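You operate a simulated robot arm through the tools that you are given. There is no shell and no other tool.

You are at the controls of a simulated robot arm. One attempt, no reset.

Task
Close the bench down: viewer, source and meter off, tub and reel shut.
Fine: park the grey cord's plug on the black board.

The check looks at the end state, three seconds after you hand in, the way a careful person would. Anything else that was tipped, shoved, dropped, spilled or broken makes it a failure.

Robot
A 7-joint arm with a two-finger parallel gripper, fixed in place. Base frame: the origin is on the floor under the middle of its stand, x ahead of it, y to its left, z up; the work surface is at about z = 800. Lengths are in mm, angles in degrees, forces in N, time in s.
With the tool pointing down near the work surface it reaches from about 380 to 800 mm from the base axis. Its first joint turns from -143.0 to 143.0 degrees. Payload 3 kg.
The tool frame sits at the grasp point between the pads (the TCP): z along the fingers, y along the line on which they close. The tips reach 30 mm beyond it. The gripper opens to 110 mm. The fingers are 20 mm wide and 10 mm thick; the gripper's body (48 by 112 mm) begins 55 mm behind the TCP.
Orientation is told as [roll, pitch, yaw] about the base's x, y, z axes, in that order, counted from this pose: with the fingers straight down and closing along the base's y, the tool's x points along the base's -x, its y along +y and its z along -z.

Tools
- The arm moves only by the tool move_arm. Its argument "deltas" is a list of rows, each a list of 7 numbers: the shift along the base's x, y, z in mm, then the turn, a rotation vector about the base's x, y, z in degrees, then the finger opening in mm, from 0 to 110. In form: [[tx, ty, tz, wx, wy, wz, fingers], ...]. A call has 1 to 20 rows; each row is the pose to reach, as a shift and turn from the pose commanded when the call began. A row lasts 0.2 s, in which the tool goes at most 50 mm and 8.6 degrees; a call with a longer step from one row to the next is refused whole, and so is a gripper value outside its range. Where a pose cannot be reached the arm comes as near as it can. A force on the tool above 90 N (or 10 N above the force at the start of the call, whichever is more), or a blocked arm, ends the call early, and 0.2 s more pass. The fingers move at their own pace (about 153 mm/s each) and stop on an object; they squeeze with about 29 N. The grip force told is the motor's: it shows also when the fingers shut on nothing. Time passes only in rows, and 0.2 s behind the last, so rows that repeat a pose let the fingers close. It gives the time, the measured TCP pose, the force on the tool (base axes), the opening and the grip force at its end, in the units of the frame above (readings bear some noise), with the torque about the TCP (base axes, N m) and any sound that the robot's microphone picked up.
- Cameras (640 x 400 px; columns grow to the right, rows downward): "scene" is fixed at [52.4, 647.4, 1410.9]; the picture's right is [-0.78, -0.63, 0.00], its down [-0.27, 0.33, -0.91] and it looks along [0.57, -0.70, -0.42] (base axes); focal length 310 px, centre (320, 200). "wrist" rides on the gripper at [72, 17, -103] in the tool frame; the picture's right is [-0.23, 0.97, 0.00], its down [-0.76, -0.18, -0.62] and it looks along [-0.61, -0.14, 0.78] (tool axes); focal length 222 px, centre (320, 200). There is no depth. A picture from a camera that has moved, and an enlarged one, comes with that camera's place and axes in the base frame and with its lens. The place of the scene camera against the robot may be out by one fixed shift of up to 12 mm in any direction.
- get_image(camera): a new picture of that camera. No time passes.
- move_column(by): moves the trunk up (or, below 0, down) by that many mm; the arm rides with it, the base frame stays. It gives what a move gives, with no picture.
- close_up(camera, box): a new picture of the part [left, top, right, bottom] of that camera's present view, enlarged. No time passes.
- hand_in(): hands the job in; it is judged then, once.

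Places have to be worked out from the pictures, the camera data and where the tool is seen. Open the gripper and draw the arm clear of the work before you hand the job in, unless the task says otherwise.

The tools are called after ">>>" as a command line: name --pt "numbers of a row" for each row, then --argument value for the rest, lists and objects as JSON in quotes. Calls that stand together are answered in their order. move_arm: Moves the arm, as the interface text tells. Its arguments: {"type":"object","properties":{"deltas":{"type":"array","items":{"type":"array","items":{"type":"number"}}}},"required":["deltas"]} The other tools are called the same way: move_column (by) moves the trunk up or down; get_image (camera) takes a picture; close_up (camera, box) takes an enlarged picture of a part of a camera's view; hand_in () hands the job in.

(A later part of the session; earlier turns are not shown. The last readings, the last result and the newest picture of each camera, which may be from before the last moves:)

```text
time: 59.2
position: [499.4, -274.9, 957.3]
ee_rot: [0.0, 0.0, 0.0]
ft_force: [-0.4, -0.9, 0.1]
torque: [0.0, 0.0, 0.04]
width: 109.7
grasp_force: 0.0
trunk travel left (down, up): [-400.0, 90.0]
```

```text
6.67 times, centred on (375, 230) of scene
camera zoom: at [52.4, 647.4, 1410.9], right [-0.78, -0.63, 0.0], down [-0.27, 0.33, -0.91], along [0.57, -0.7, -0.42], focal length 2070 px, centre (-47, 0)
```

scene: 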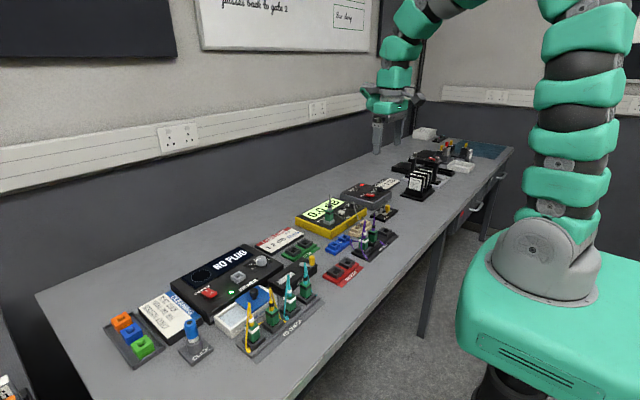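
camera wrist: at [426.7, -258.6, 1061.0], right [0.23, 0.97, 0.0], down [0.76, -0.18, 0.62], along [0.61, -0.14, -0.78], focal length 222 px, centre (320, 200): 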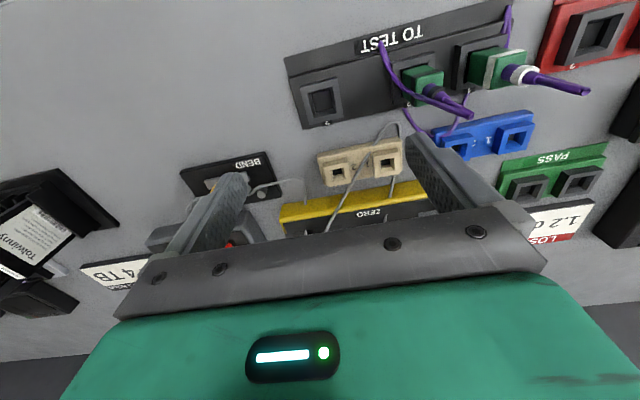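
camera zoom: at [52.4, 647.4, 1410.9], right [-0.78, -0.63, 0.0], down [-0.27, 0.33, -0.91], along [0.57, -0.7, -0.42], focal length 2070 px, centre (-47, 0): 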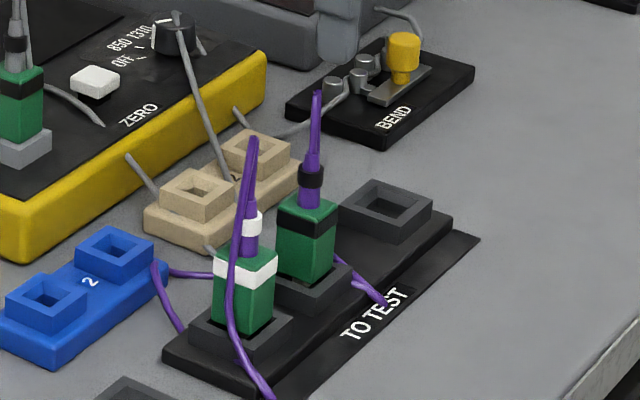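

The free socket's opening is centred at about (488, -269), its rim near z≈826, with a funnel-like rim about 26 mm wide. Now I go back over the plug at (665, -160), keeping well above its cord loop.

>>> move_arm --pt "10 5 35 0 0 0 110" --pt "45 28 52 0 0 0 110" --pt "85 55 52 0 0 0 90" --pt "125 85 52 0 0 0 70" --pt "155 105 52 0 0 0 60" --pt "166.7 115 52 0 0 0 60" --pt "166.7 115 52 0 0 0 60"

>>> get_image --camera "wrist"

>>> close_up --camera "wrist" --box '[260, 60, 400, 180]'

>>> close_up --camera "scene" --box '[290, 150, 380, 230]'

```text
time: 60.8
position: [665.3, -161.9, 1009.4]
ee_rot: [0.0, 0.1, 0.0]
ft_force: [0.3, 0.2, -0.5]
torque: [0.01, -0.01, -0.04]
width: 59.8
grasp_force: 0.1
trunk travel left (down, up): [-400.0, 90.0]
```

```text
taken
camera wrist: at [592.8, -145.0, 1112.1], right [0.23, 0.97, 0.0], down [0.76, -0.18, 0.62], along [0.61, -0.14, -0.78], focal length 222 px, centre (320, 200)
```

wrist: 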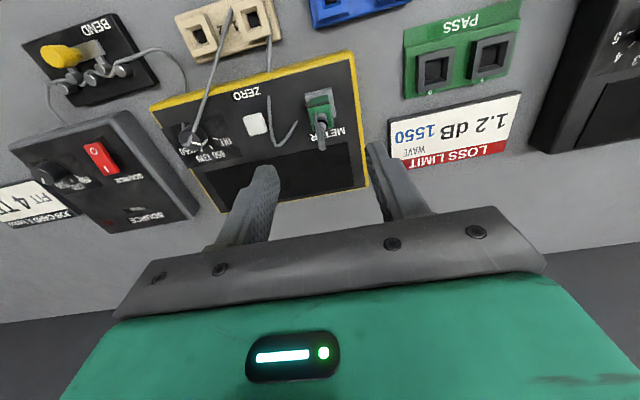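

```text
3.33 times, centred on (330, 120) of wrist
camera zoom: at [592.8, -145.0, 1112.1], right [0.23, 0.97, 0.0], down [0.76, -0.18, 0.62], along [0.61, -0.14, -0.78], focal length 740 px, centre (287, 467)
```

zoom: 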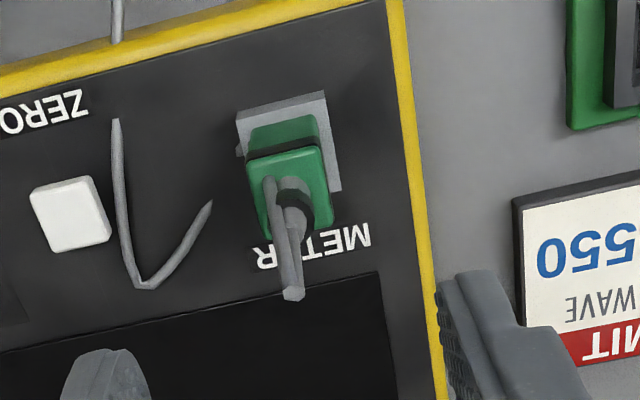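

```text
5.00 times, centred on (335, 190) of scene
camera zoom: at [52.4, 647.4, 1410.9], right [-0.78, -0.63, 0.0], down [-0.27, 0.33, -0.91], along [0.57, -0.7, -0.42], focal length 1552 px, centre (245, 250)
```

zoom: 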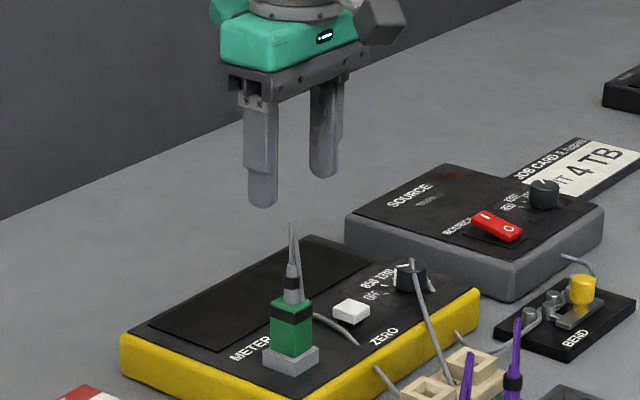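

The plug is within 0.5 mm in x and about 2 mm in y of the tool axis. I shift 2 mm and lower the open fingers in stages around the boot and body.

>>> move_arm --pt "0 2 -25 0 0 0 60" --pt "0 2 -50 0 0 0 60" --pt "0 2 -70 0 0 0 60" --pt "0 2 -90 0 0 0 60" --pt "0 2 -90 0 0 0 60"

>>> get_image --camera "wrist"

>>> close_up --camera "scene" --box '[290, 170, 370, 230]'

```text
time: 62.0
position: [665.3, -156.9, 917.9]
ee_rot: [0.0, 0.0, 0.0]
ft_force: [0.1, 0.7, -0.5]
torque: [0.0, 0.0, 0.0]
width: 59.7
grasp_force: 0.1
trunk travel left (down, up): [-400.0, 90.0]
```

```text
taken
camera wrist: at [592.5, -141.2, 1021.4], right [0.23, 0.97, 0.0], down [0.76, -0.18, 0.62], along [0.61, -0.14, -0.78], focal length 222 px, centre (320, 200)
```

wrist: 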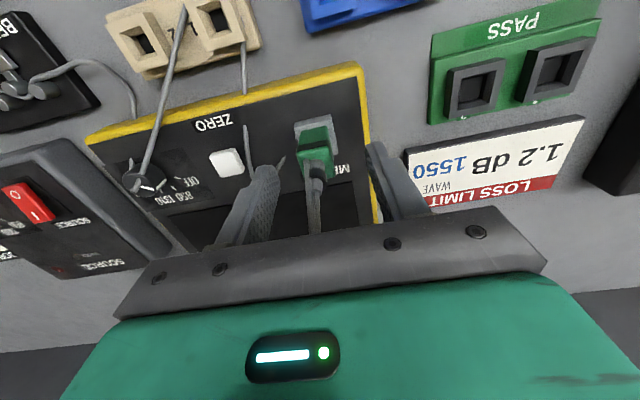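

```text
6.67 times, centred on (330, 200) of scene
camera zoom: at [52.4, 647.4, 1410.9], right [-0.78, -0.63, 0.0], down [-0.27, 0.33, -0.91], along [0.57, -0.7, -0.42], focal length 2070 px, centre (253, 200)
```

zoom: 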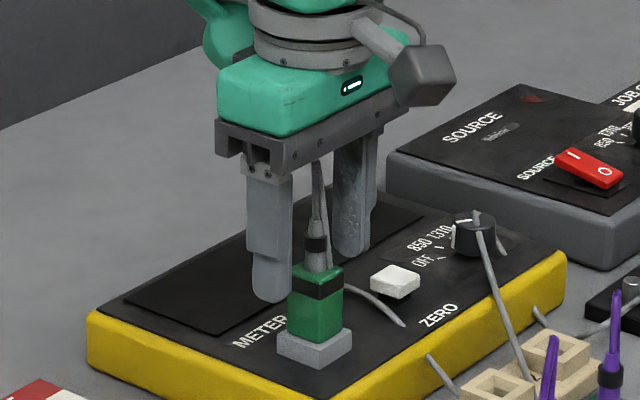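

The tips are level with the plug's top and straddle it. I come down 28 mm more, shift 1.5 mm in y, and close.

>>> move_arm --pt "0 -1.5 -10 0 0 0 60" --pt "0 -1.5 -20 0 0 0 60" --pt "0 -1.5 -27 0 0 0 55" --pt "0 -1.5 -27 0 0 0 40" --pt "0 -1.5 -27 0 0 0 28"

>>> get_image --camera "wrist"

>>> close_up --camera "scene" --box '[290, 170, 370, 230]'

```text
time: 63.2
position: [664.4, -159.0, 890.2]
ee_rot: [0.0, 0.0, 0.2]
ft_force: [0.9, 0.1, -1.0]
torque: [0.0, 0.01, 0.01]
width: 28.5
grasp_force: 0.2
trunk travel left (down, up): [-400.0, 90.0]
```

```text
taken
camera wrist: at [591.7, -142.9, 993.6], right [0.23, 0.97, 0.0], down [0.76, -0.18, 0.62], along [0.61, -0.14, -0.78], focal length 222 px, centre (320, 200)
```

wrist: 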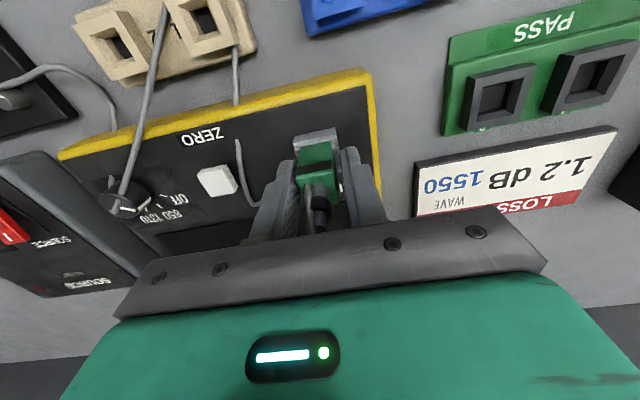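

```text
6.67 times, centred on (330, 200) of scene
camera zoom: at [52.4, 647.4, 1410.9], right [-0.78, -0.63, 0.0], down [-0.27, 0.33, -0.91], along [0.57, -0.7, -0.42], focal length 2070 px, centre (253, 200)
```

zoom: 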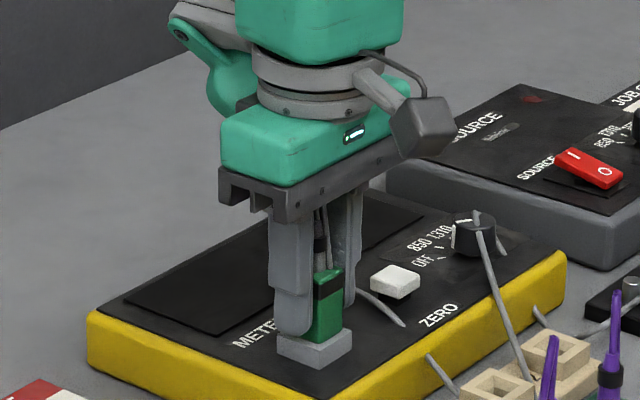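

The fingers straddle the body just above the socket rim with no contact yet. I close the grip and pull the plug straight up.

>>> move_arm --pt "0 0 0 0 0 0 15" --pt "0 0 0 0 0 0 10" --pt "0 0 0 0 0 0 10" --pt "0 0 6 0 0 0 10" --pt "0 0 14 0 0 0 10" --pt "0 0 24 0 0 0 10" --pt "0 0 36 0 0 0 10" --pt "0 0 36 0 0 0 10"

>>> get_image --camera "wrist"

>>> close_up --camera "scene" --box '[290, 160, 380, 230]'

```text
time: 65.0
position: [662.8, -158.7, 927.6]
ee_rot: [0.1, 0.1, 0.1]
ft_force: [0.7, 0.6, -1.2]
torque: [-0.04, -0.01, 0.0]
width: 21.2
grasp_force: 28.8
trunk travel left (down, up): [-400.0, 90.0]
```

```text
taken
camera wrist: at [591.3, -142.1, 1030.9], right [0.23, 0.97, 0.0], down [0.76, -0.18, 0.62], along [0.61, -0.14, -0.78], focal length 222 px, centre (320, 200)
```

wrist: 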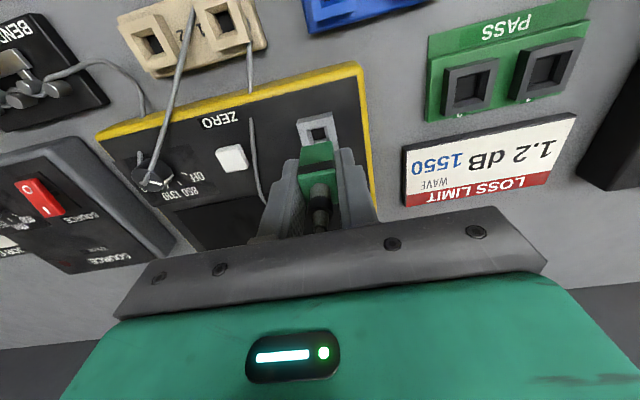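

```text
5.71 times, centred on (335, 195) of scene
camera zoom: at [52.4, 647.4, 1410.9], right [-0.78, -0.63, 0.0], down [-0.27, 0.33, -0.91], along [0.57, -0.7, -0.42], focal length 1774 px, centre (234, 229)
```

zoom: 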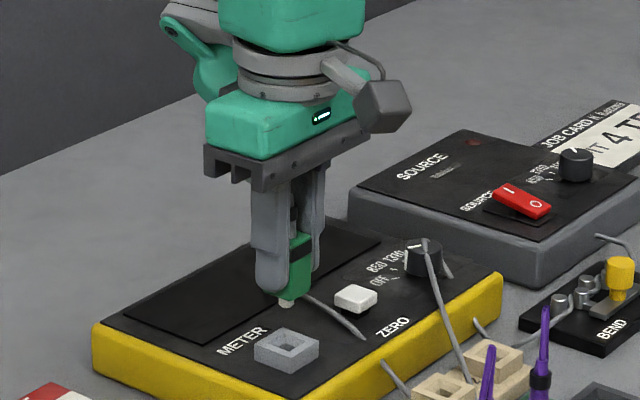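

The plug is out, held at 21 mm width, with a small ferrule below the body. I raise it further and carry it over to above the free socket.

>>> move_arm --pt "0 0 25 0 0 0 10" --pt "0 0 45 0 0 0 10" --pt "-25 -16 45 0 0 0 10" --pt "-55 -35 45 0 0 0 10" --pt "-85 -54 45 0 0 0 10" --pt "-115 -73 45 0 0 0 10" --pt "-145 -92 45 0 0 0 10" --pt "-170 -107 45 0 0 0 10" --pt "-177 -111 45 0 0 0 10" --pt "-177 -111 45 0 0 0 10"

>>> get_image --camera "wrist"

>>> get_image --camera "scene"

>>> close_up --camera "scene" --box '[330, 150, 430, 260]'

```text
time: 67.2
position: [485.8, -271.2, 975.8]
ee_rot: [-0.1, 0.0, 0.1]
ft_force: [0.3, 0.5, 0.1]
torque: [0.02, -0.01, 0.02]
width: 21.0
grasp_force: 28.7
trunk travel left (down, up): [-400.0, 90.0]
```

```text
taken
camera wrist: at [413.0, -254.5, 1078.3], right [0.23, 0.97, 0.0], down [0.76, -0.18, 0.62], along [0.61, -0.14, -0.78], focal length 222 px, centre (320, 200)
```

wrist: 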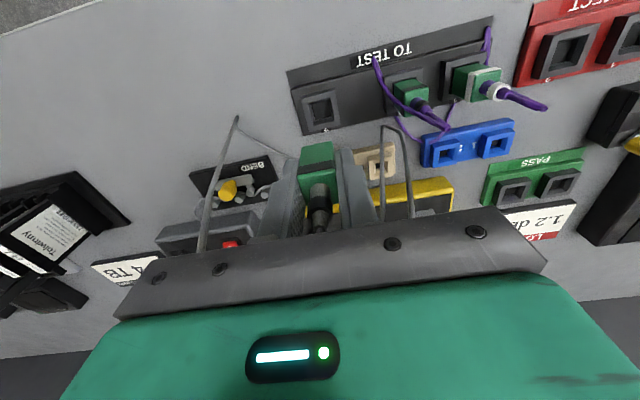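

```text
taken
```

scene: 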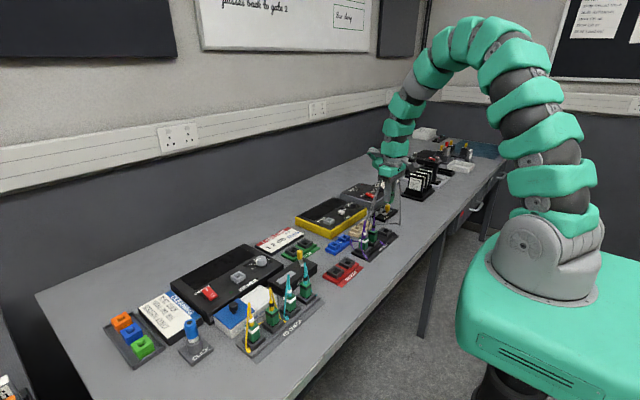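

```text
3.64 times, centred on (380, 205) of scene
camera zoom: at [52.4, 647.4, 1410.9], right [-0.78, -0.63, 0.0], down [-0.27, 0.33, -0.91], along [0.57, -0.7, -0.42], focal length 1129 px, centre (102, 182)
```

zoom: 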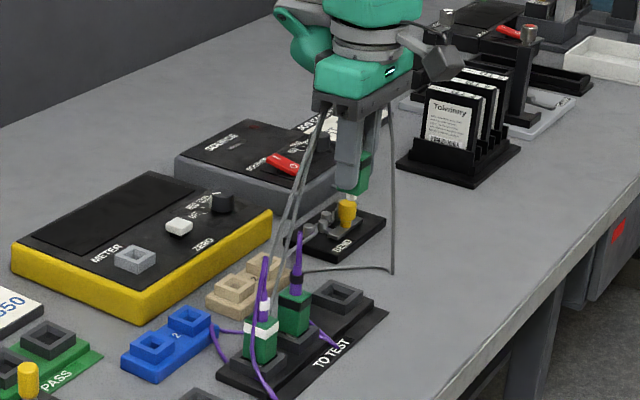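

The cord follows freely. I look closely at the socket and the plug for alignment.

>>> close_up --camera "wrist" --box '[250, 70, 390, 210]'

>>> close_up --camera "scene" --box '[360, 170, 430, 250]'

```text
2.86 times, centred on (320, 140) of wrist
camera zoom: at [413.0, -254.5, 1078.3], right [0.23, 0.97, 0.0], down [0.76, -0.18, 0.62], along [0.61, -0.14, -0.78], focal length 635 px, centre (320, 371)
```

zoom: 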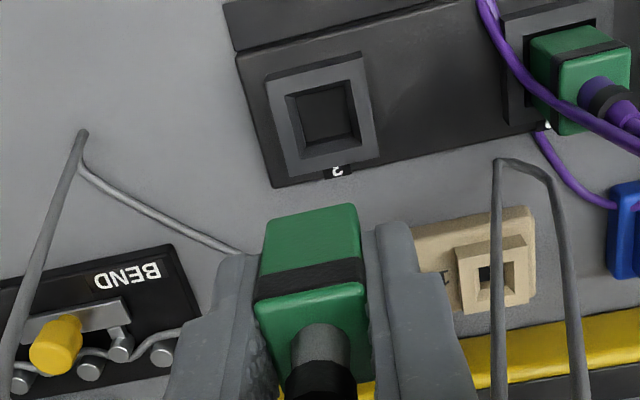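

```text
5.00 times, centred on (395, 210) of scene
camera zoom: at [52.4, 647.4, 1410.9], right [-0.78, -0.63, 0.0], down [-0.27, 0.33, -0.91], along [0.57, -0.7, -0.42], focal length 1552 px, centre (-55, 150)
```

zoom: 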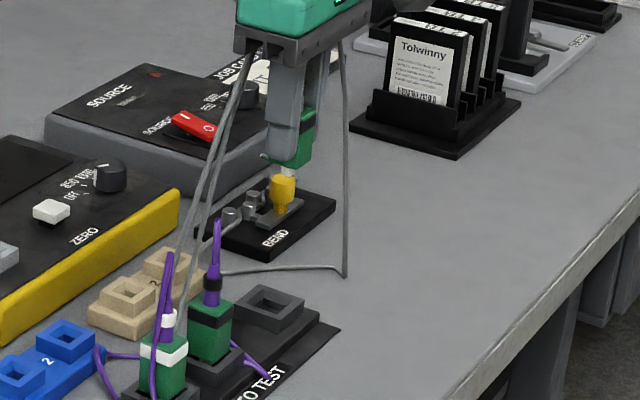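

The socket lies at (+3, +2) mm from the tool axis, and the plug itself sits within about 1 mm of it. I correct for that and lower until the plug is just above the rim.

>>> move_arm --pt "3.5 1.5 -20 0 0 0 10" --pt "3.5 1.5 -45 0 0 0 10" --pt "3.5 1.5 -65 0 0 0 10" --pt "3.5 1.5 -80 0 0 0 10" --pt "3.5 1.5 -80 0 0 0 10"

>>> get_image --camera "wrist"

>>> close_up --camera "wrist" --box '[250, 60, 390, 200]'

>>> close_up --camera "scene" --box '[360, 180, 430, 250]'

```text
time: 68.4
position: [489.5, -267.2, 893.4]
ee_rot: [0.0, 0.0, 0.0]
ft_force: [-0.1, 0.2, -0.1]
torque: [0.02, -0.01, -0.03]
width: 20.9
grasp_force: 28.8
trunk travel left (down, up): [-400.0, 90.0]
```

```text
taken
camera wrist: at [417.0, -251.6, 996.7], right [0.23, 0.97, 0.0], down [0.76, -0.18, 0.62], along [0.61, -0.14, -0.78], focal length 222 px, centre (320, 200)
```

wrist: 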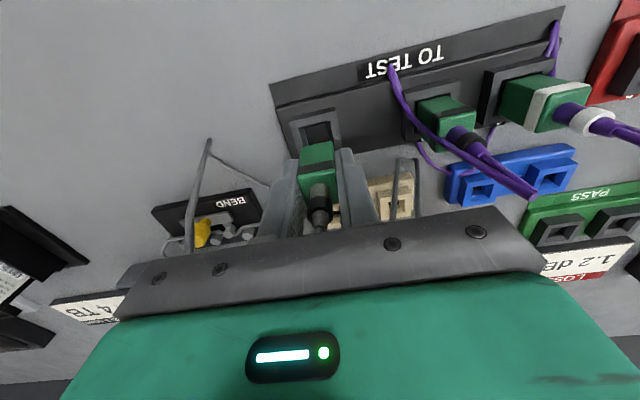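

```text
2.86 times, centred on (320, 130) of wrist
camera zoom: at [417.0, -251.6, 996.7], right [0.23, 0.97, 0.0], down [0.76, -0.18, 0.62], along [0.61, -0.14, -0.78], focal length 635 px, centre (320, 400)
```

zoom: 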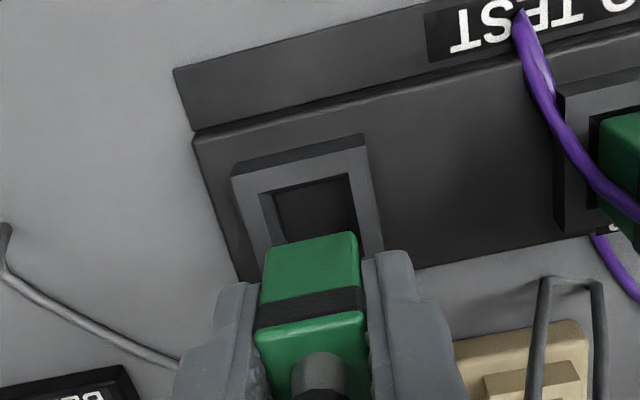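

```text
5.71 times, centred on (395, 215) of scene
camera zoom: at [52.4, 647.4, 1410.9], right [-0.78, -0.63, 0.0], down [-0.27, 0.33, -0.91], along [0.57, -0.7, -0.42], focal length 1774 px, centre (-109, 114)
```

zoom: 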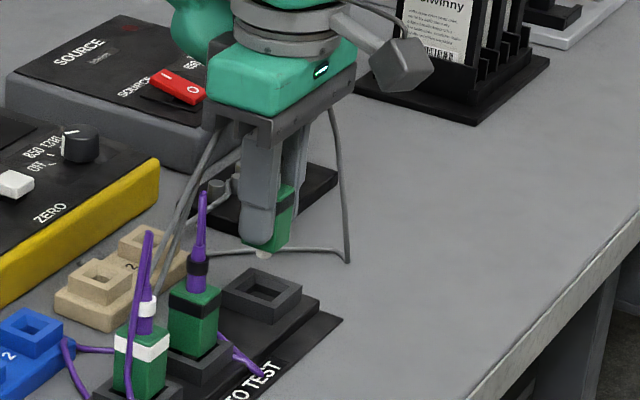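

The plug hangs about 20 mm above the rim. Both views say that it should move about (-1, -1.5) mm, so I make that shift and lower it nearly to the rim, then look again.

>>> move_arm --pt "-1 -1.5 0 0 0 0 10" --pt "-1 -1.5 -8 0 0 0 10" --pt "-1 -1.5 -15 0 0 0 10" --pt "-1 -1.5 -15 0 0 0 10"

>>> close_up --camera "wrist" --box '[250, 60, 390, 200]'

>>> close_up --camera "scene" --box '[370, 195, 430, 245]'

```text
time: 69.4
position: [490.7, -268.5, 878.9]
ee_rot: [0.0, 0.0, 0.1]
ft_force: [0.2, 0.0, 0.1]
torque: [-0.03, 0.0, -0.03]
width: 21.3
grasp_force: 29.1
trunk travel left (down, up): [-400.0, 90.0]
```

```text
2.86 times, centred on (320, 130) of wrist
camera zoom: at [416.8, -252.6, 981.5], right [0.23, 0.97, 0.0], down [0.76, -0.18, 0.62], along [0.61, -0.14, -0.78], focal length 635 px, centre (320, 400)
```

zoom: 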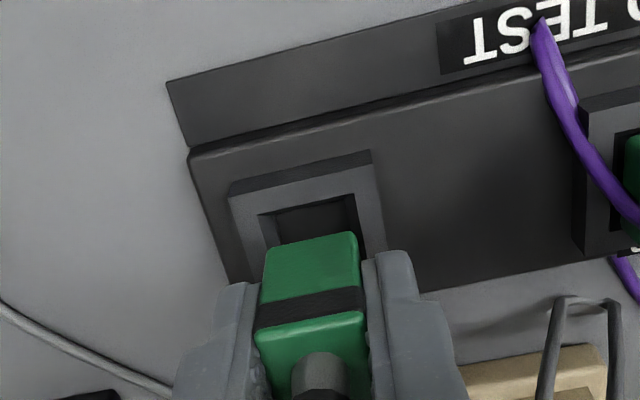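

```text
8.00 times, centred on (400, 220) of scene
camera zoom: at [52.4, 647.4, 1410.9], right [-0.78, -0.63, 0.0], down [-0.27, 0.33, -0.91], along [0.57, -0.7, -0.42], focal length 2484 px, centre (-320, 40)
```

zoom: 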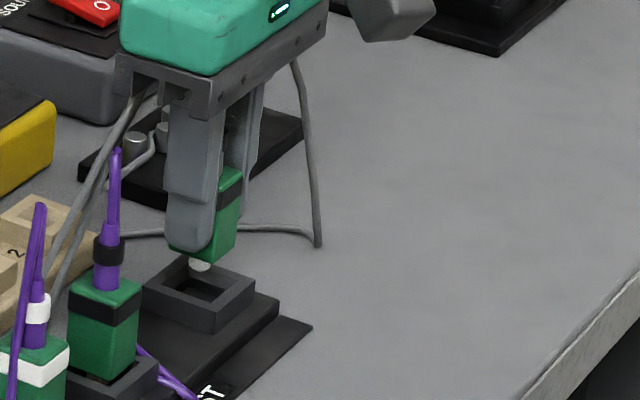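

Both views show the ferrule centred over the opening to within about 2 mm. I lower in small steps and watch the force.

>>> move_arm --pt "0.5 -0.5 -4 0 0 0 10" --pt "0.5 -0.5 -8 0 0 0 10" --pt "0.5 -0.5 -11 0 0 0 10" --pt "0.5 -0.5 -11 0 0 0 10"

>>> close_up --camera "wrist" --box '[250, 60, 390, 200]'

>>> close_up --camera "scene" --box '[370, 195, 430, 245]'

```text
time: 70.4
position: [489.9, -269.9, 868.1]
ee_rot: [0.0, 0.0, 0.0]
ft_force: [-0.4, 0.7, -0.8]
torque: [-0.04, 0.0, 0.01]
width: 20.9
grasp_force: 29.1
trunk travel left (down, up): [-400.0, 90.0]
```

```text
2.86 times, centred on (320, 130) of wrist
camera zoom: at [417.9, -253.7, 970.4], right [0.23, 0.97, 0.0], down [0.76, -0.18, 0.62], along [0.61, -0.14, -0.78], focal length 635 px, centre (320, 400)
```

zoom: 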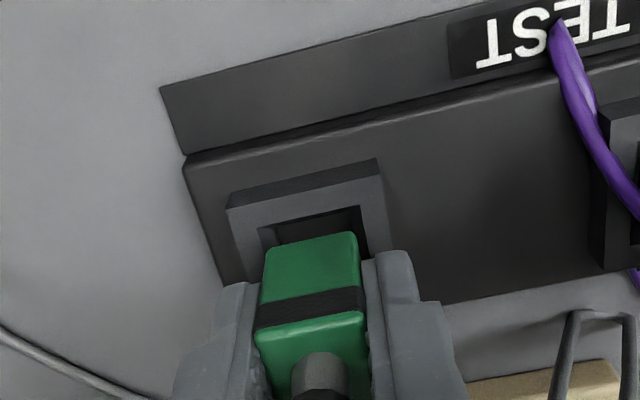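

```text
8.00 times, centred on (400, 220) of scene
camera zoom: at [52.4, 647.4, 1410.9], right [-0.78, -0.63, 0.0], down [-0.27, 0.33, -0.91], along [0.57, -0.7, -0.42], focal length 2484 px, centre (-320, 40)
```

zoom: 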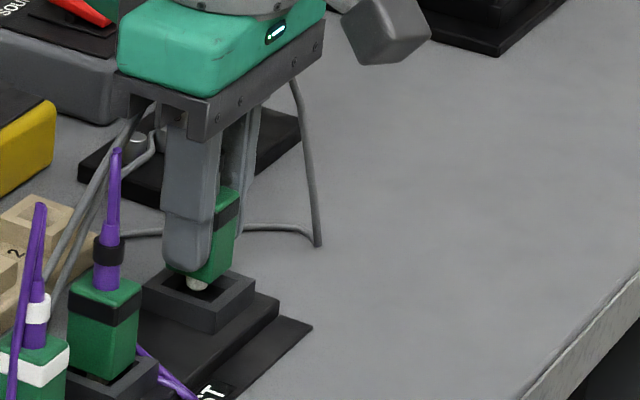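

The ferrule is entering the opening, and the plug's sides show a gap to the rim. I go down further in small steps.

>>> move_arm --pt "0 0 -2 0 0 0 10" --pt "0 0 -4 0 0 0 10" --pt "0 0 -6 0 0 0 10" --pt "0 0 -8 0 0 0 10" --pt "0 0 -8 0 0 0 10"

>>> close_up --camera "wrist" --box '[250, 60, 390, 200]'

>>> close_up --camera "scene" --box '[370, 195, 430, 245]'

```text
time: 71.6
position: [489.7, -269.0, 859.4]
ee_rot: [-0.1, -0.2, 0.0]
ft_force: [-2.0, -2.7, 21.6]
torque: [-0.05, 0.08, 0.02]
width: 21.1
grasp_force: 29.2
trunk travel left (down, up): [-400.0, 90.0]
```

```text
2.86 times, centred on (320, 130) of wrist
camera zoom: at [417.0, -253.6, 962.3], right [0.23, 0.97, 0.0], down [0.76, -0.18, 0.62], along [0.61, -0.14, -0.78], focal length 635 px, centre (320, 400)
```

zoom: 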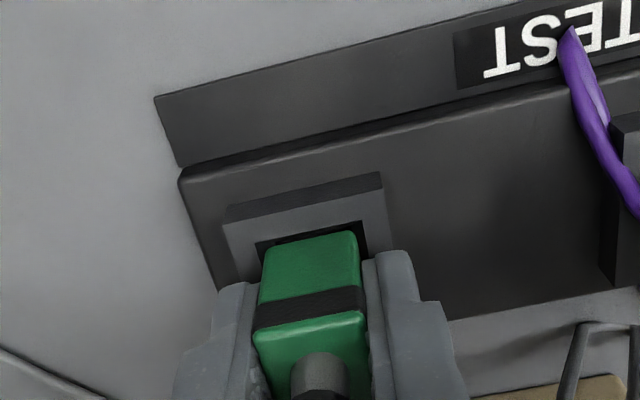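

```text
8.00 times, centred on (400, 220) of scene
camera zoom: at [52.4, 647.4, 1410.9], right [-0.78, -0.63, 0.0], down [-0.27, 0.33, -0.91], along [0.57, -0.7, -0.42], focal length 2484 px, centre (-320, 40)
```

zoom: 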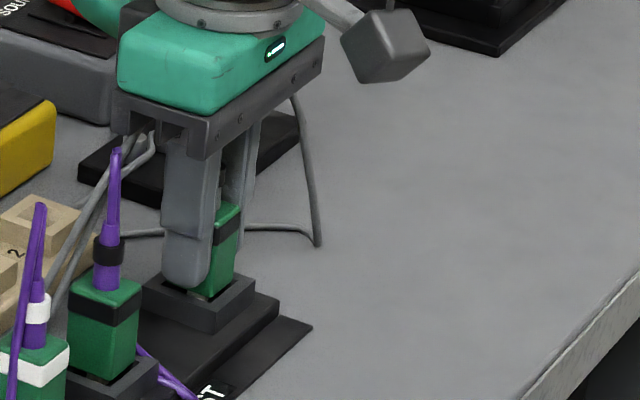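

There's a symmetric 21 N contact at this height. I compare the plug's height with its seated purple neighbours to see whether it's seated or whether the fingertips rest on the rim.

>>> close_up --camera "scene" --box '[376, 212, 408, 244]'

>>> get_image --camera "wrist"

```text
12.50 times, centred on (392, 228) of scene
camera zoom: at [52.4, 647.4, 1410.9], right [-0.78, -0.63, 0.0], down [-0.27, 0.33, -0.91], along [0.57, -0.7, -0.42], focal length 3881 px, centre (-580, -150)
```

zoom: 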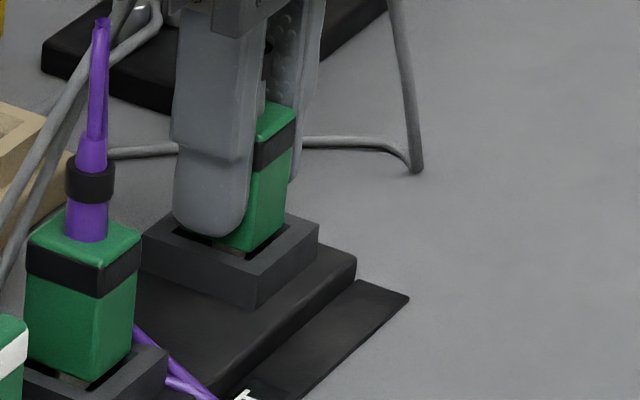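

```text
taken
camera wrist: at [417.0, -253.6, 962.3], right [0.23, 0.97, 0.0], down [0.76, -0.18, 0.62], along [0.61, -0.14, -0.78], focal length 222 px, centre (320, 200)
```

wrist: 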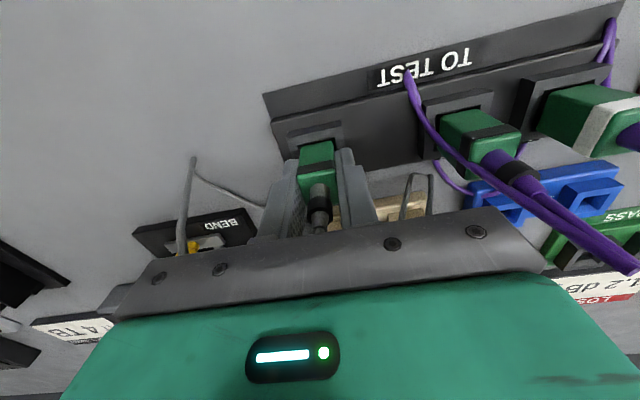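

The plug seems to be 3 to 4 mm short of its neighbours' depth, so the fingertips are resting on the rim. I unload slightly and loosen the grip by 1 to 2 mm, keeping the plug guided while it settles.

>>> move_arm --pt "0 0 1 0 0 0 10" --pt "0 0 1 0 0 0 22.5" --pt "0 0 1 0 0 0 23" --pt "0 0 1 0 0 0 23"

>>> close_up --camera "scene" --box '[376, 212, 408, 244]'

>>> close_up --camera "wrist" --box '[250, 60, 390, 200]'

```text
time: 72.6
position: [489.6, -268.9, 859.7]
ee_rot: [0.0, 0.0, 0.1]
ft_force: [-0.2, -0.3, 0.0]
torque: [-0.02, -0.03, -0.02]
width: 23.0
grasp_force: 0.1
trunk travel left (down, up): [-400.0, 90.0]
```

```text
12.50 times, centred on (392, 228) of scene
camera zoom: at [52.4, 647.4, 1410.9], right [-0.78, -0.63, 0.0], down [-0.27, 0.33, -0.91], along [0.57, -0.7, -0.42], focal length 3881 px, centre (-580, -150)
```

zoom: 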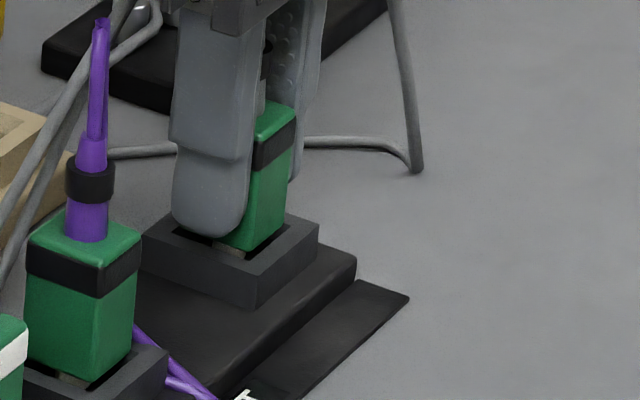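

```text
2.86 times, centred on (320, 130) of wrist
camera zoom: at [417.0, -253.4, 963.0], right [0.23, 0.97, 0.0], down [0.76, -0.18, 0.62], along [0.61, -0.14, -0.78], focal length 635 px, centre (320, 400)
```

zoom: 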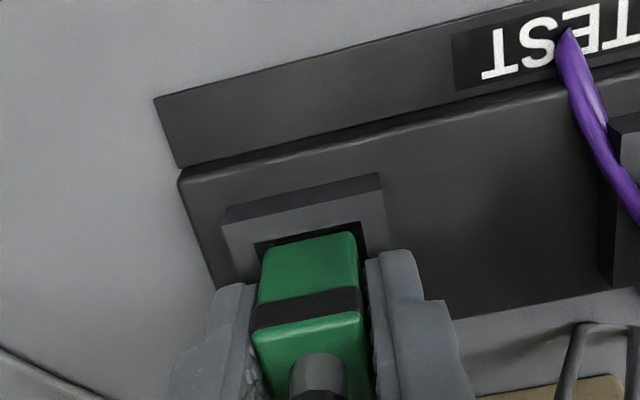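

The ferrule now shows under the body just as on the purple plugs. The body's top and bottom sit at the same height above the rim as theirs, so the plug is seated. I open the fingers wider and lift slowly, watching that the cord doesn't pull the plug.

>>> move_arm --pt "0 0 0 0 0 0 35" --pt "0 0 0 0 0 0 46" --pt "0 0 8 0 0 0 46" --pt "0 0 18 0 0 0 46" --pt "0 0 30 0 0 0 46" --pt "0 0 30 0 0 0 46"

>>> close_up --camera "scene" --box '[360, 190, 420, 245]'

>>> get_image --camera "wrist"

```text
time: 74.0
position: [489.8, -268.4, 889.3]
ee_rot: [0.1, 0.0, 0.0]
ft_force: [0.1, -0.2, 0.5]
torque: [0.02, 0.02, -0.03]
width: 45.8
grasp_force: 0.0
trunk travel left (down, up): [-400.0, 90.0]
```

```text
7.27 times, centred on (390, 218) of scene
camera zoom: at [52.4, 647.4, 1410.9], right [-0.78, -0.63, 0.0], down [-0.27, 0.33, -0.91], along [0.57, -0.7, -0.42], focal length 2258 px, centre (-189, 73)
```

zoom: 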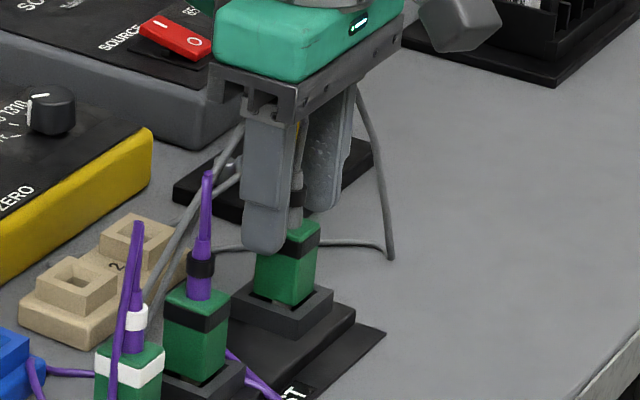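

```text
taken
camera wrist: at [416.7, -252.9, 992.5], right [0.23, 0.97, 0.0], down [0.76, -0.18, 0.62], along [0.61, -0.14, -0.78], focal length 222 px, centre (320, 200)
```

wrist: 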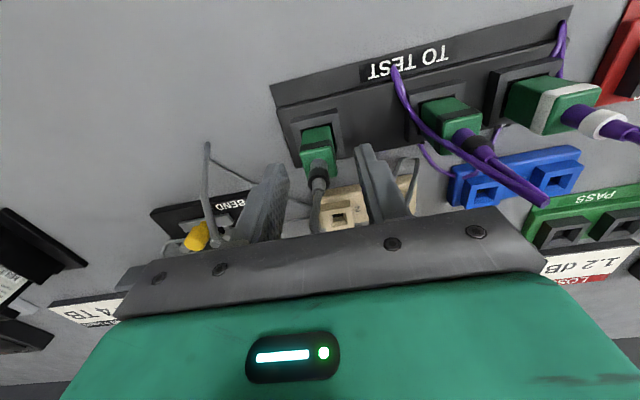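

The plug stands seated. Before rising further I look closely at how the cord runs near the gripper.

>>> close_up --camera "wrist" --box '[140, 100, 460, 300]'

>>> close_up --camera "scene" --box '[370, 180, 420, 230]'

```text
2.00 times, centred on (300, 200) of wrist
camera zoom: at [416.7, -252.9, 992.5], right [0.23, 0.97, 0.0], down [0.76, -0.18, 0.62], along [0.61, -0.14, -0.78], focal length 444 px, centre (360, 200)
```

zoom: 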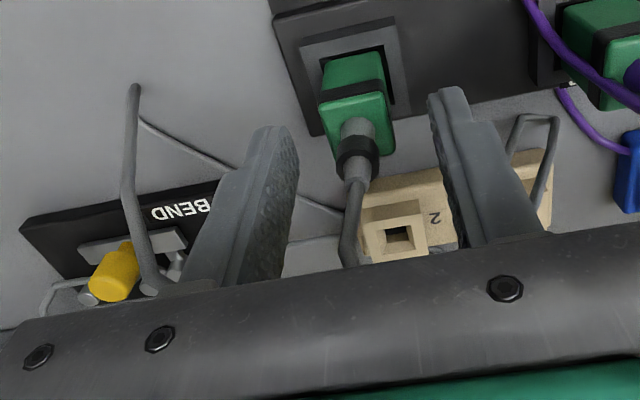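

```text
8.00 times, centred on (395, 205) of scene
camera zoom: at [52.4, 647.4, 1410.9], right [-0.78, -0.63, 0.0], down [-0.27, 0.33, -0.91], along [0.57, -0.7, -0.42], focal length 2484 px, centre (-280, 160)
```

zoom: 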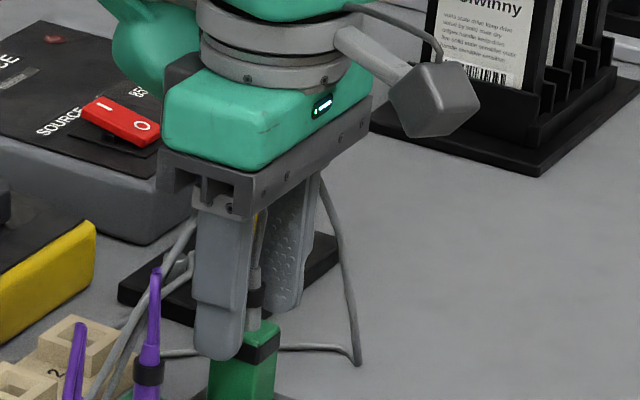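

The cord just goes up out of the boot between the fingers. I rise slowly by another 25 mm, checking the plug.

>>> move_arm --pt "0 0 5 0 0 0 60" --pt "0 0 10 0 0 0 75" --pt "0 0 15 0 0 0 75" --pt "0 0 20 0 0 0 75" --pt "0 0 25 0 0 0 75"

>>> close_up --camera "scene" --box '[360, 180, 420, 240]'

>>> close_up --camera "wrist" --box '[140, 60, 460, 260]'

```text
time: 75.2
position: [490.7, -269.3, 916.5]
ee_rot: [0.0, 0.0, 0.1]
ft_force: [-0.6, -0.3, 0.1]
torque: [0.02, -0.02, 0.02]
width: 75.1
grasp_force: 0.0
trunk travel left (down, up): [-400.0, 90.0]
```

```text
6.67 times, centred on (390, 210) of scene
camera zoom: at [52.4, 647.4, 1410.9], right [-0.78, -0.63, 0.0], down [-0.27, 0.33, -0.91], along [0.57, -0.7, -0.42], focal length 2070 px, centre (-147, 133)
```

zoom: 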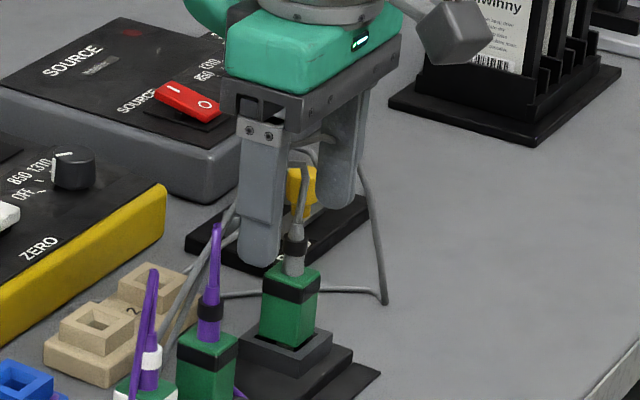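

```text
2.00 times, centred on (300, 160) of wrist
camera zoom: at [417.3, -253.5, 1018.6], right [0.23, 0.97, 0.0], down [0.76, -0.18, 0.62], along [0.61, -0.14, -0.78], focal length 444 px, centre (360, 280)
```

zoom: 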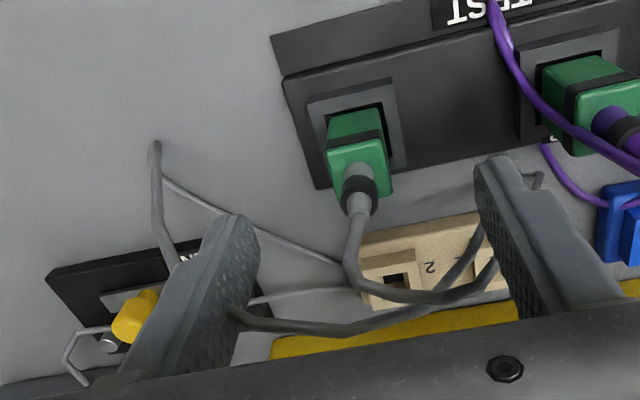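

The cord stayed where it was and the plug is unmoved. I keep rising slowly.

>>> move_arm --pt "0 0 6 0 0 0 75" --pt "0 0 12 0 0 0 75" --pt "0 0 18 0 0 0 75" --pt "0 0 24 0 0 0 75" --pt "0 0 32 0 0 0 75" --pt "0 0 40 0 0 0 75"

>>> close_up --camera "scene" --box '[350, 160, 430, 240]'

>>> get_image --camera "wrist"

```text
time: 76.6
position: [490.8, -269.8, 953.6]
ee_rot: [0.1, 0.0, 0.1]
ft_force: [-0.5, -0.6, -0.1]
torque: [0.01, -0.01, 0.04]
width: 75.2
grasp_force: 0.1
trunk travel left (down, up): [-400.0, 90.0]
```

```text
5.00 times, centred on (390, 200) of scene
camera zoom: at [52.4, 647.4, 1410.9], right [-0.78, -0.63, 0.0], down [-0.27, 0.33, -0.91], along [0.57, -0.7, -0.42], focal length 1552 px, centre (-30, 200)
```

zoom: 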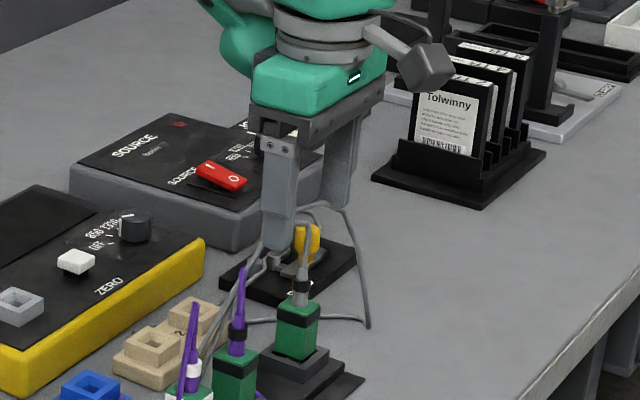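

```text
taken
camera wrist: at [418.6, -253.7, 1056.6], right [0.23, 0.97, 0.0], down [0.76, -0.18, 0.62], along [0.61, -0.14, -0.78], focal length 222 px, centre (320, 200)
```

wrist: 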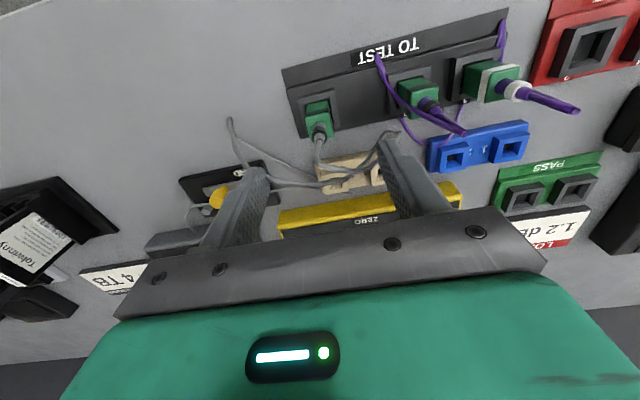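

The plug stays put and the forces are nil. I rise well clear and draw back, then check everything.

>>> move_arm --pt "0 0 25 0 0 0 75" --pt "0 0 50 0 0 0 75" --pt "0 0 80 0 0 0 90" --pt "0 0 115 0 0 0 110" --pt "0 0 150 0 0 0 110" --pt "0 0 150 0 0 0 110"

>>> close_up --camera "scene" --box '[340, 150, 430, 240]'

>>> get_image --camera "wrist"

>>> close_up --camera "wrist" --box '[200, 40, 440, 200]'

```text
time: 78.0
position: [490.8, -270.6, 1106.2]
ee_rot: [0.1, 0.0, 0.1]
ft_force: [0.1, 0.3, 0.0]
torque: [0.0, -0.01, -0.01]
width: 109.7
grasp_force: 0.0
trunk travel left (down, up): [-400.0, 90.0]
```

```text
4.44 times, centred on (385, 195) of scene
camera zoom: at [52.4, 647.4, 1410.9], right [-0.78, -0.63, 0.0], down [-0.27, 0.33, -0.91], along [0.57, -0.7, -0.42], focal length 1380 px, centre (31, 222)
```

zoom: 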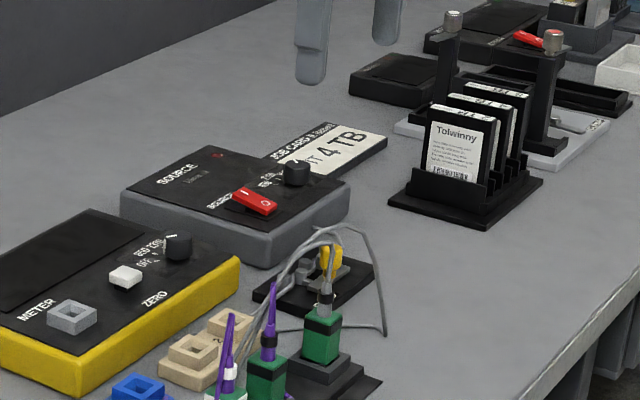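

```text
taken
camera wrist: at [418.3, -254.6, 1209.0], right [0.23, 0.97, 0.0], down [0.76, -0.18, 0.62], along [0.61, -0.14, -0.78], focal length 222 px, centre (320, 200)
```

wrist: 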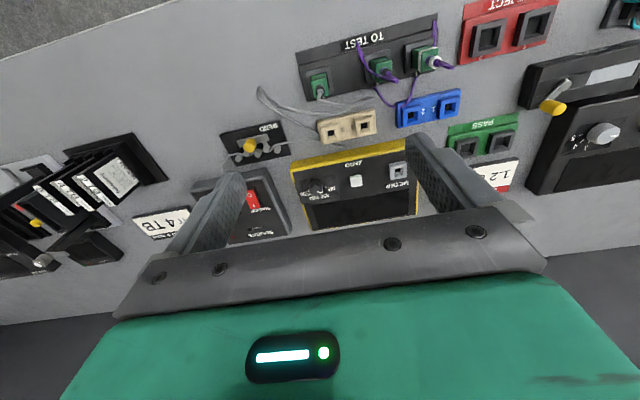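

```text
2.50 times, centred on (320, 120) of wrist
camera zoom: at [418.3, -254.6, 1209.0], right [0.23, 0.97, 0.0], down [0.76, -0.18, 0.62], along [0.61, -0.14, -0.78], focal length 555 px, centre (320, 400)
```

zoom: 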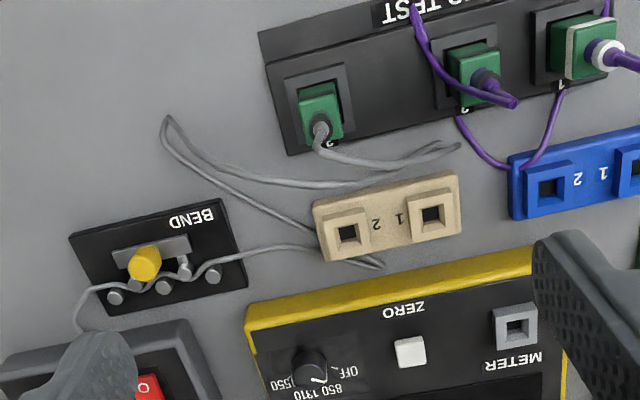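

The cord lies loose and the plug stands in its socket. I draw the arm back to its starting place and check all the items in turn.

>>> move_arm --pt "-12 35 20 0 0 0 110" --pt "-24 70 40 0 0 0 110" --pt "-36 105 60 0 0 0 110" --pt "-48 138 80 0 0 0 110" --pt "-48 138 90 0 0 0 110" --pt "-48 138 90 0 0 0 110"

>>> get_image --camera "scene"

>>> close_up --camera "scene" --box '[100, 230, 260, 370]'

>>> close_up --camera "scene" --box '[230, 230, 350, 330]'

>>> close_up --camera "scene" --box '[290, 160, 430, 260]'

>>> get_image --camera "wrist"

>>> close_up --camera "wrist" --box '[200, 60, 440, 220]'

>>> close_up --camera "wrist" --box '[400, 0, 640, 200]'

```text
time: 79.4
position: [443.7, -131.1, 1195.0]
ee_rot: [-0.1, -0.1, 0.0]
ft_force: [-1.1, -0.2, 0.6]
torque: [-0.03, -0.03, 0.01]
width: 110.0
grasp_force: 0.1
trunk travel left (down, up): [-400.0, 90.0]
```

```text
taken
```

scene: 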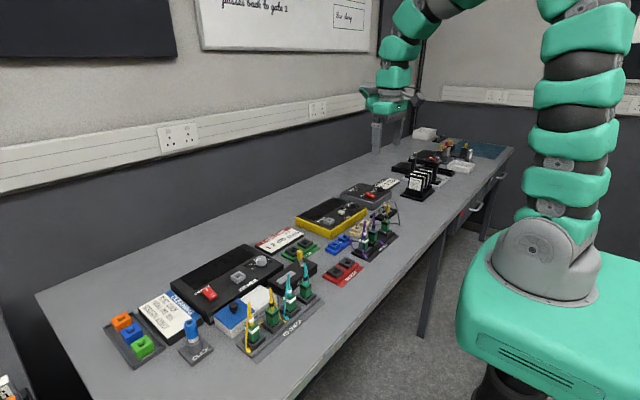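

```text
2.86 times, centred on (180, 300) of scene
camera zoom: at [52.4, 647.4, 1410.9], right [-0.78, -0.63, 0.0], down [-0.27, 0.33, -0.91], along [0.57, -0.7, -0.42], focal length 887 px, centre (720, -86)
```

zoom: 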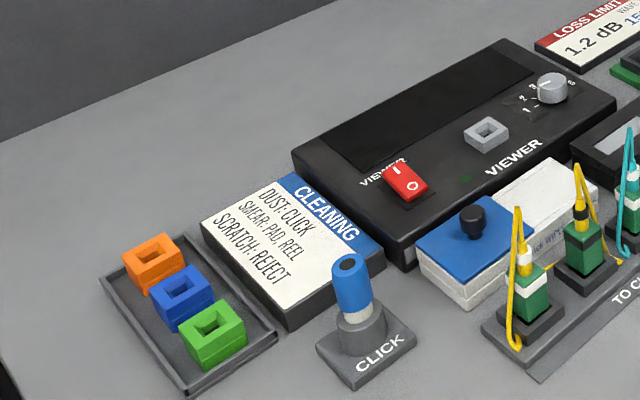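

```text
4.00 times, centred on (290, 280) of scene
camera zoom: at [52.4, 647.4, 1410.9], right [-0.78, -0.63, 0.0], down [-0.27, 0.33, -0.91], along [0.57, -0.7, -0.42], focal length 1242 px, centre (440, -120)
```

zoom: 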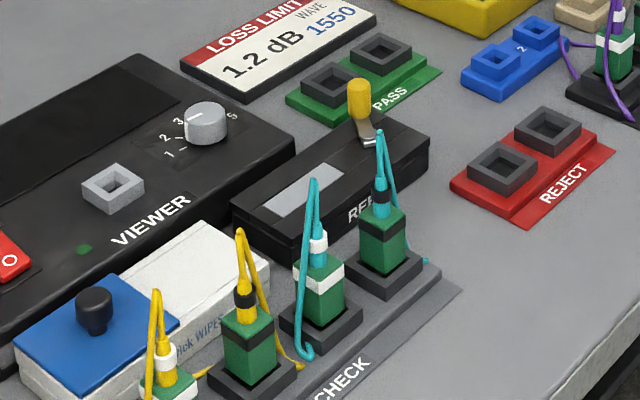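

```text
4.00 times, centred on (360, 210) of scene
camera zoom: at [52.4, 647.4, 1410.9], right [-0.78, -0.63, 0.0], down [-0.27, 0.33, -0.91], along [0.57, -0.7, -0.42], focal length 1242 px, centre (160, 160)
```

zoom: 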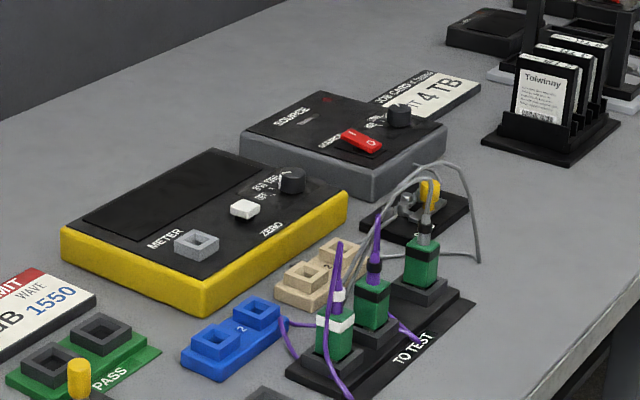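

```text
taken
camera wrist: at [371.0, -115.1, 1297.7], right [0.23, 0.97, 0.0], down [0.76, -0.18, 0.62], along [0.61, -0.14, -0.78], focal length 222 px, centre (320, 200)
```

wrist: 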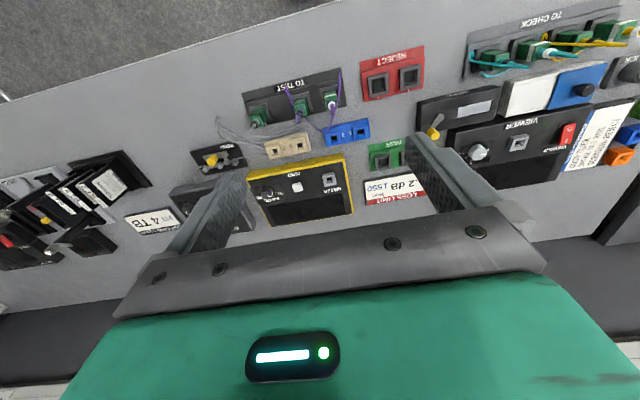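

```text
2.50 times, centred on (320, 140) of wrist
camera zoom: at [371.0, -115.1, 1297.7], right [0.23, 0.97, 0.0], down [0.76, -0.18, 0.62], along [0.61, -0.14, -0.78], focal length 555 px, centre (320, 350)
```

zoom: 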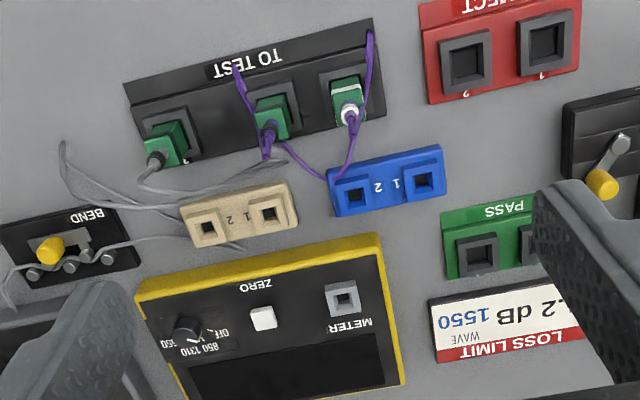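

```text
2.00 times, centred on (520, 100) of wrist
camera zoom: at [371.0, -115.1, 1297.7], right [0.23, 0.97, 0.0], down [0.76, -0.18, 0.62], along [0.61, -0.14, -0.78], focal length 444 px, centre (-80, 400)
```

zoom: 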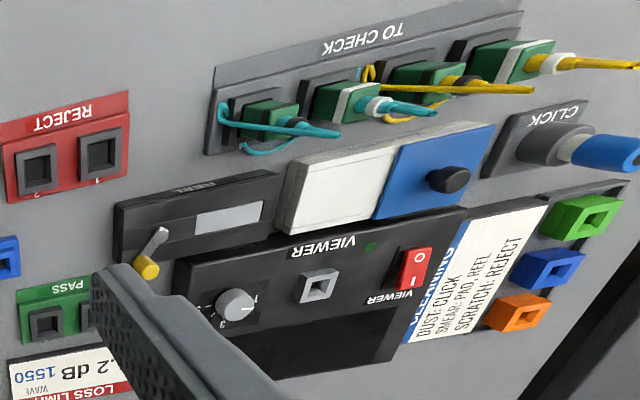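

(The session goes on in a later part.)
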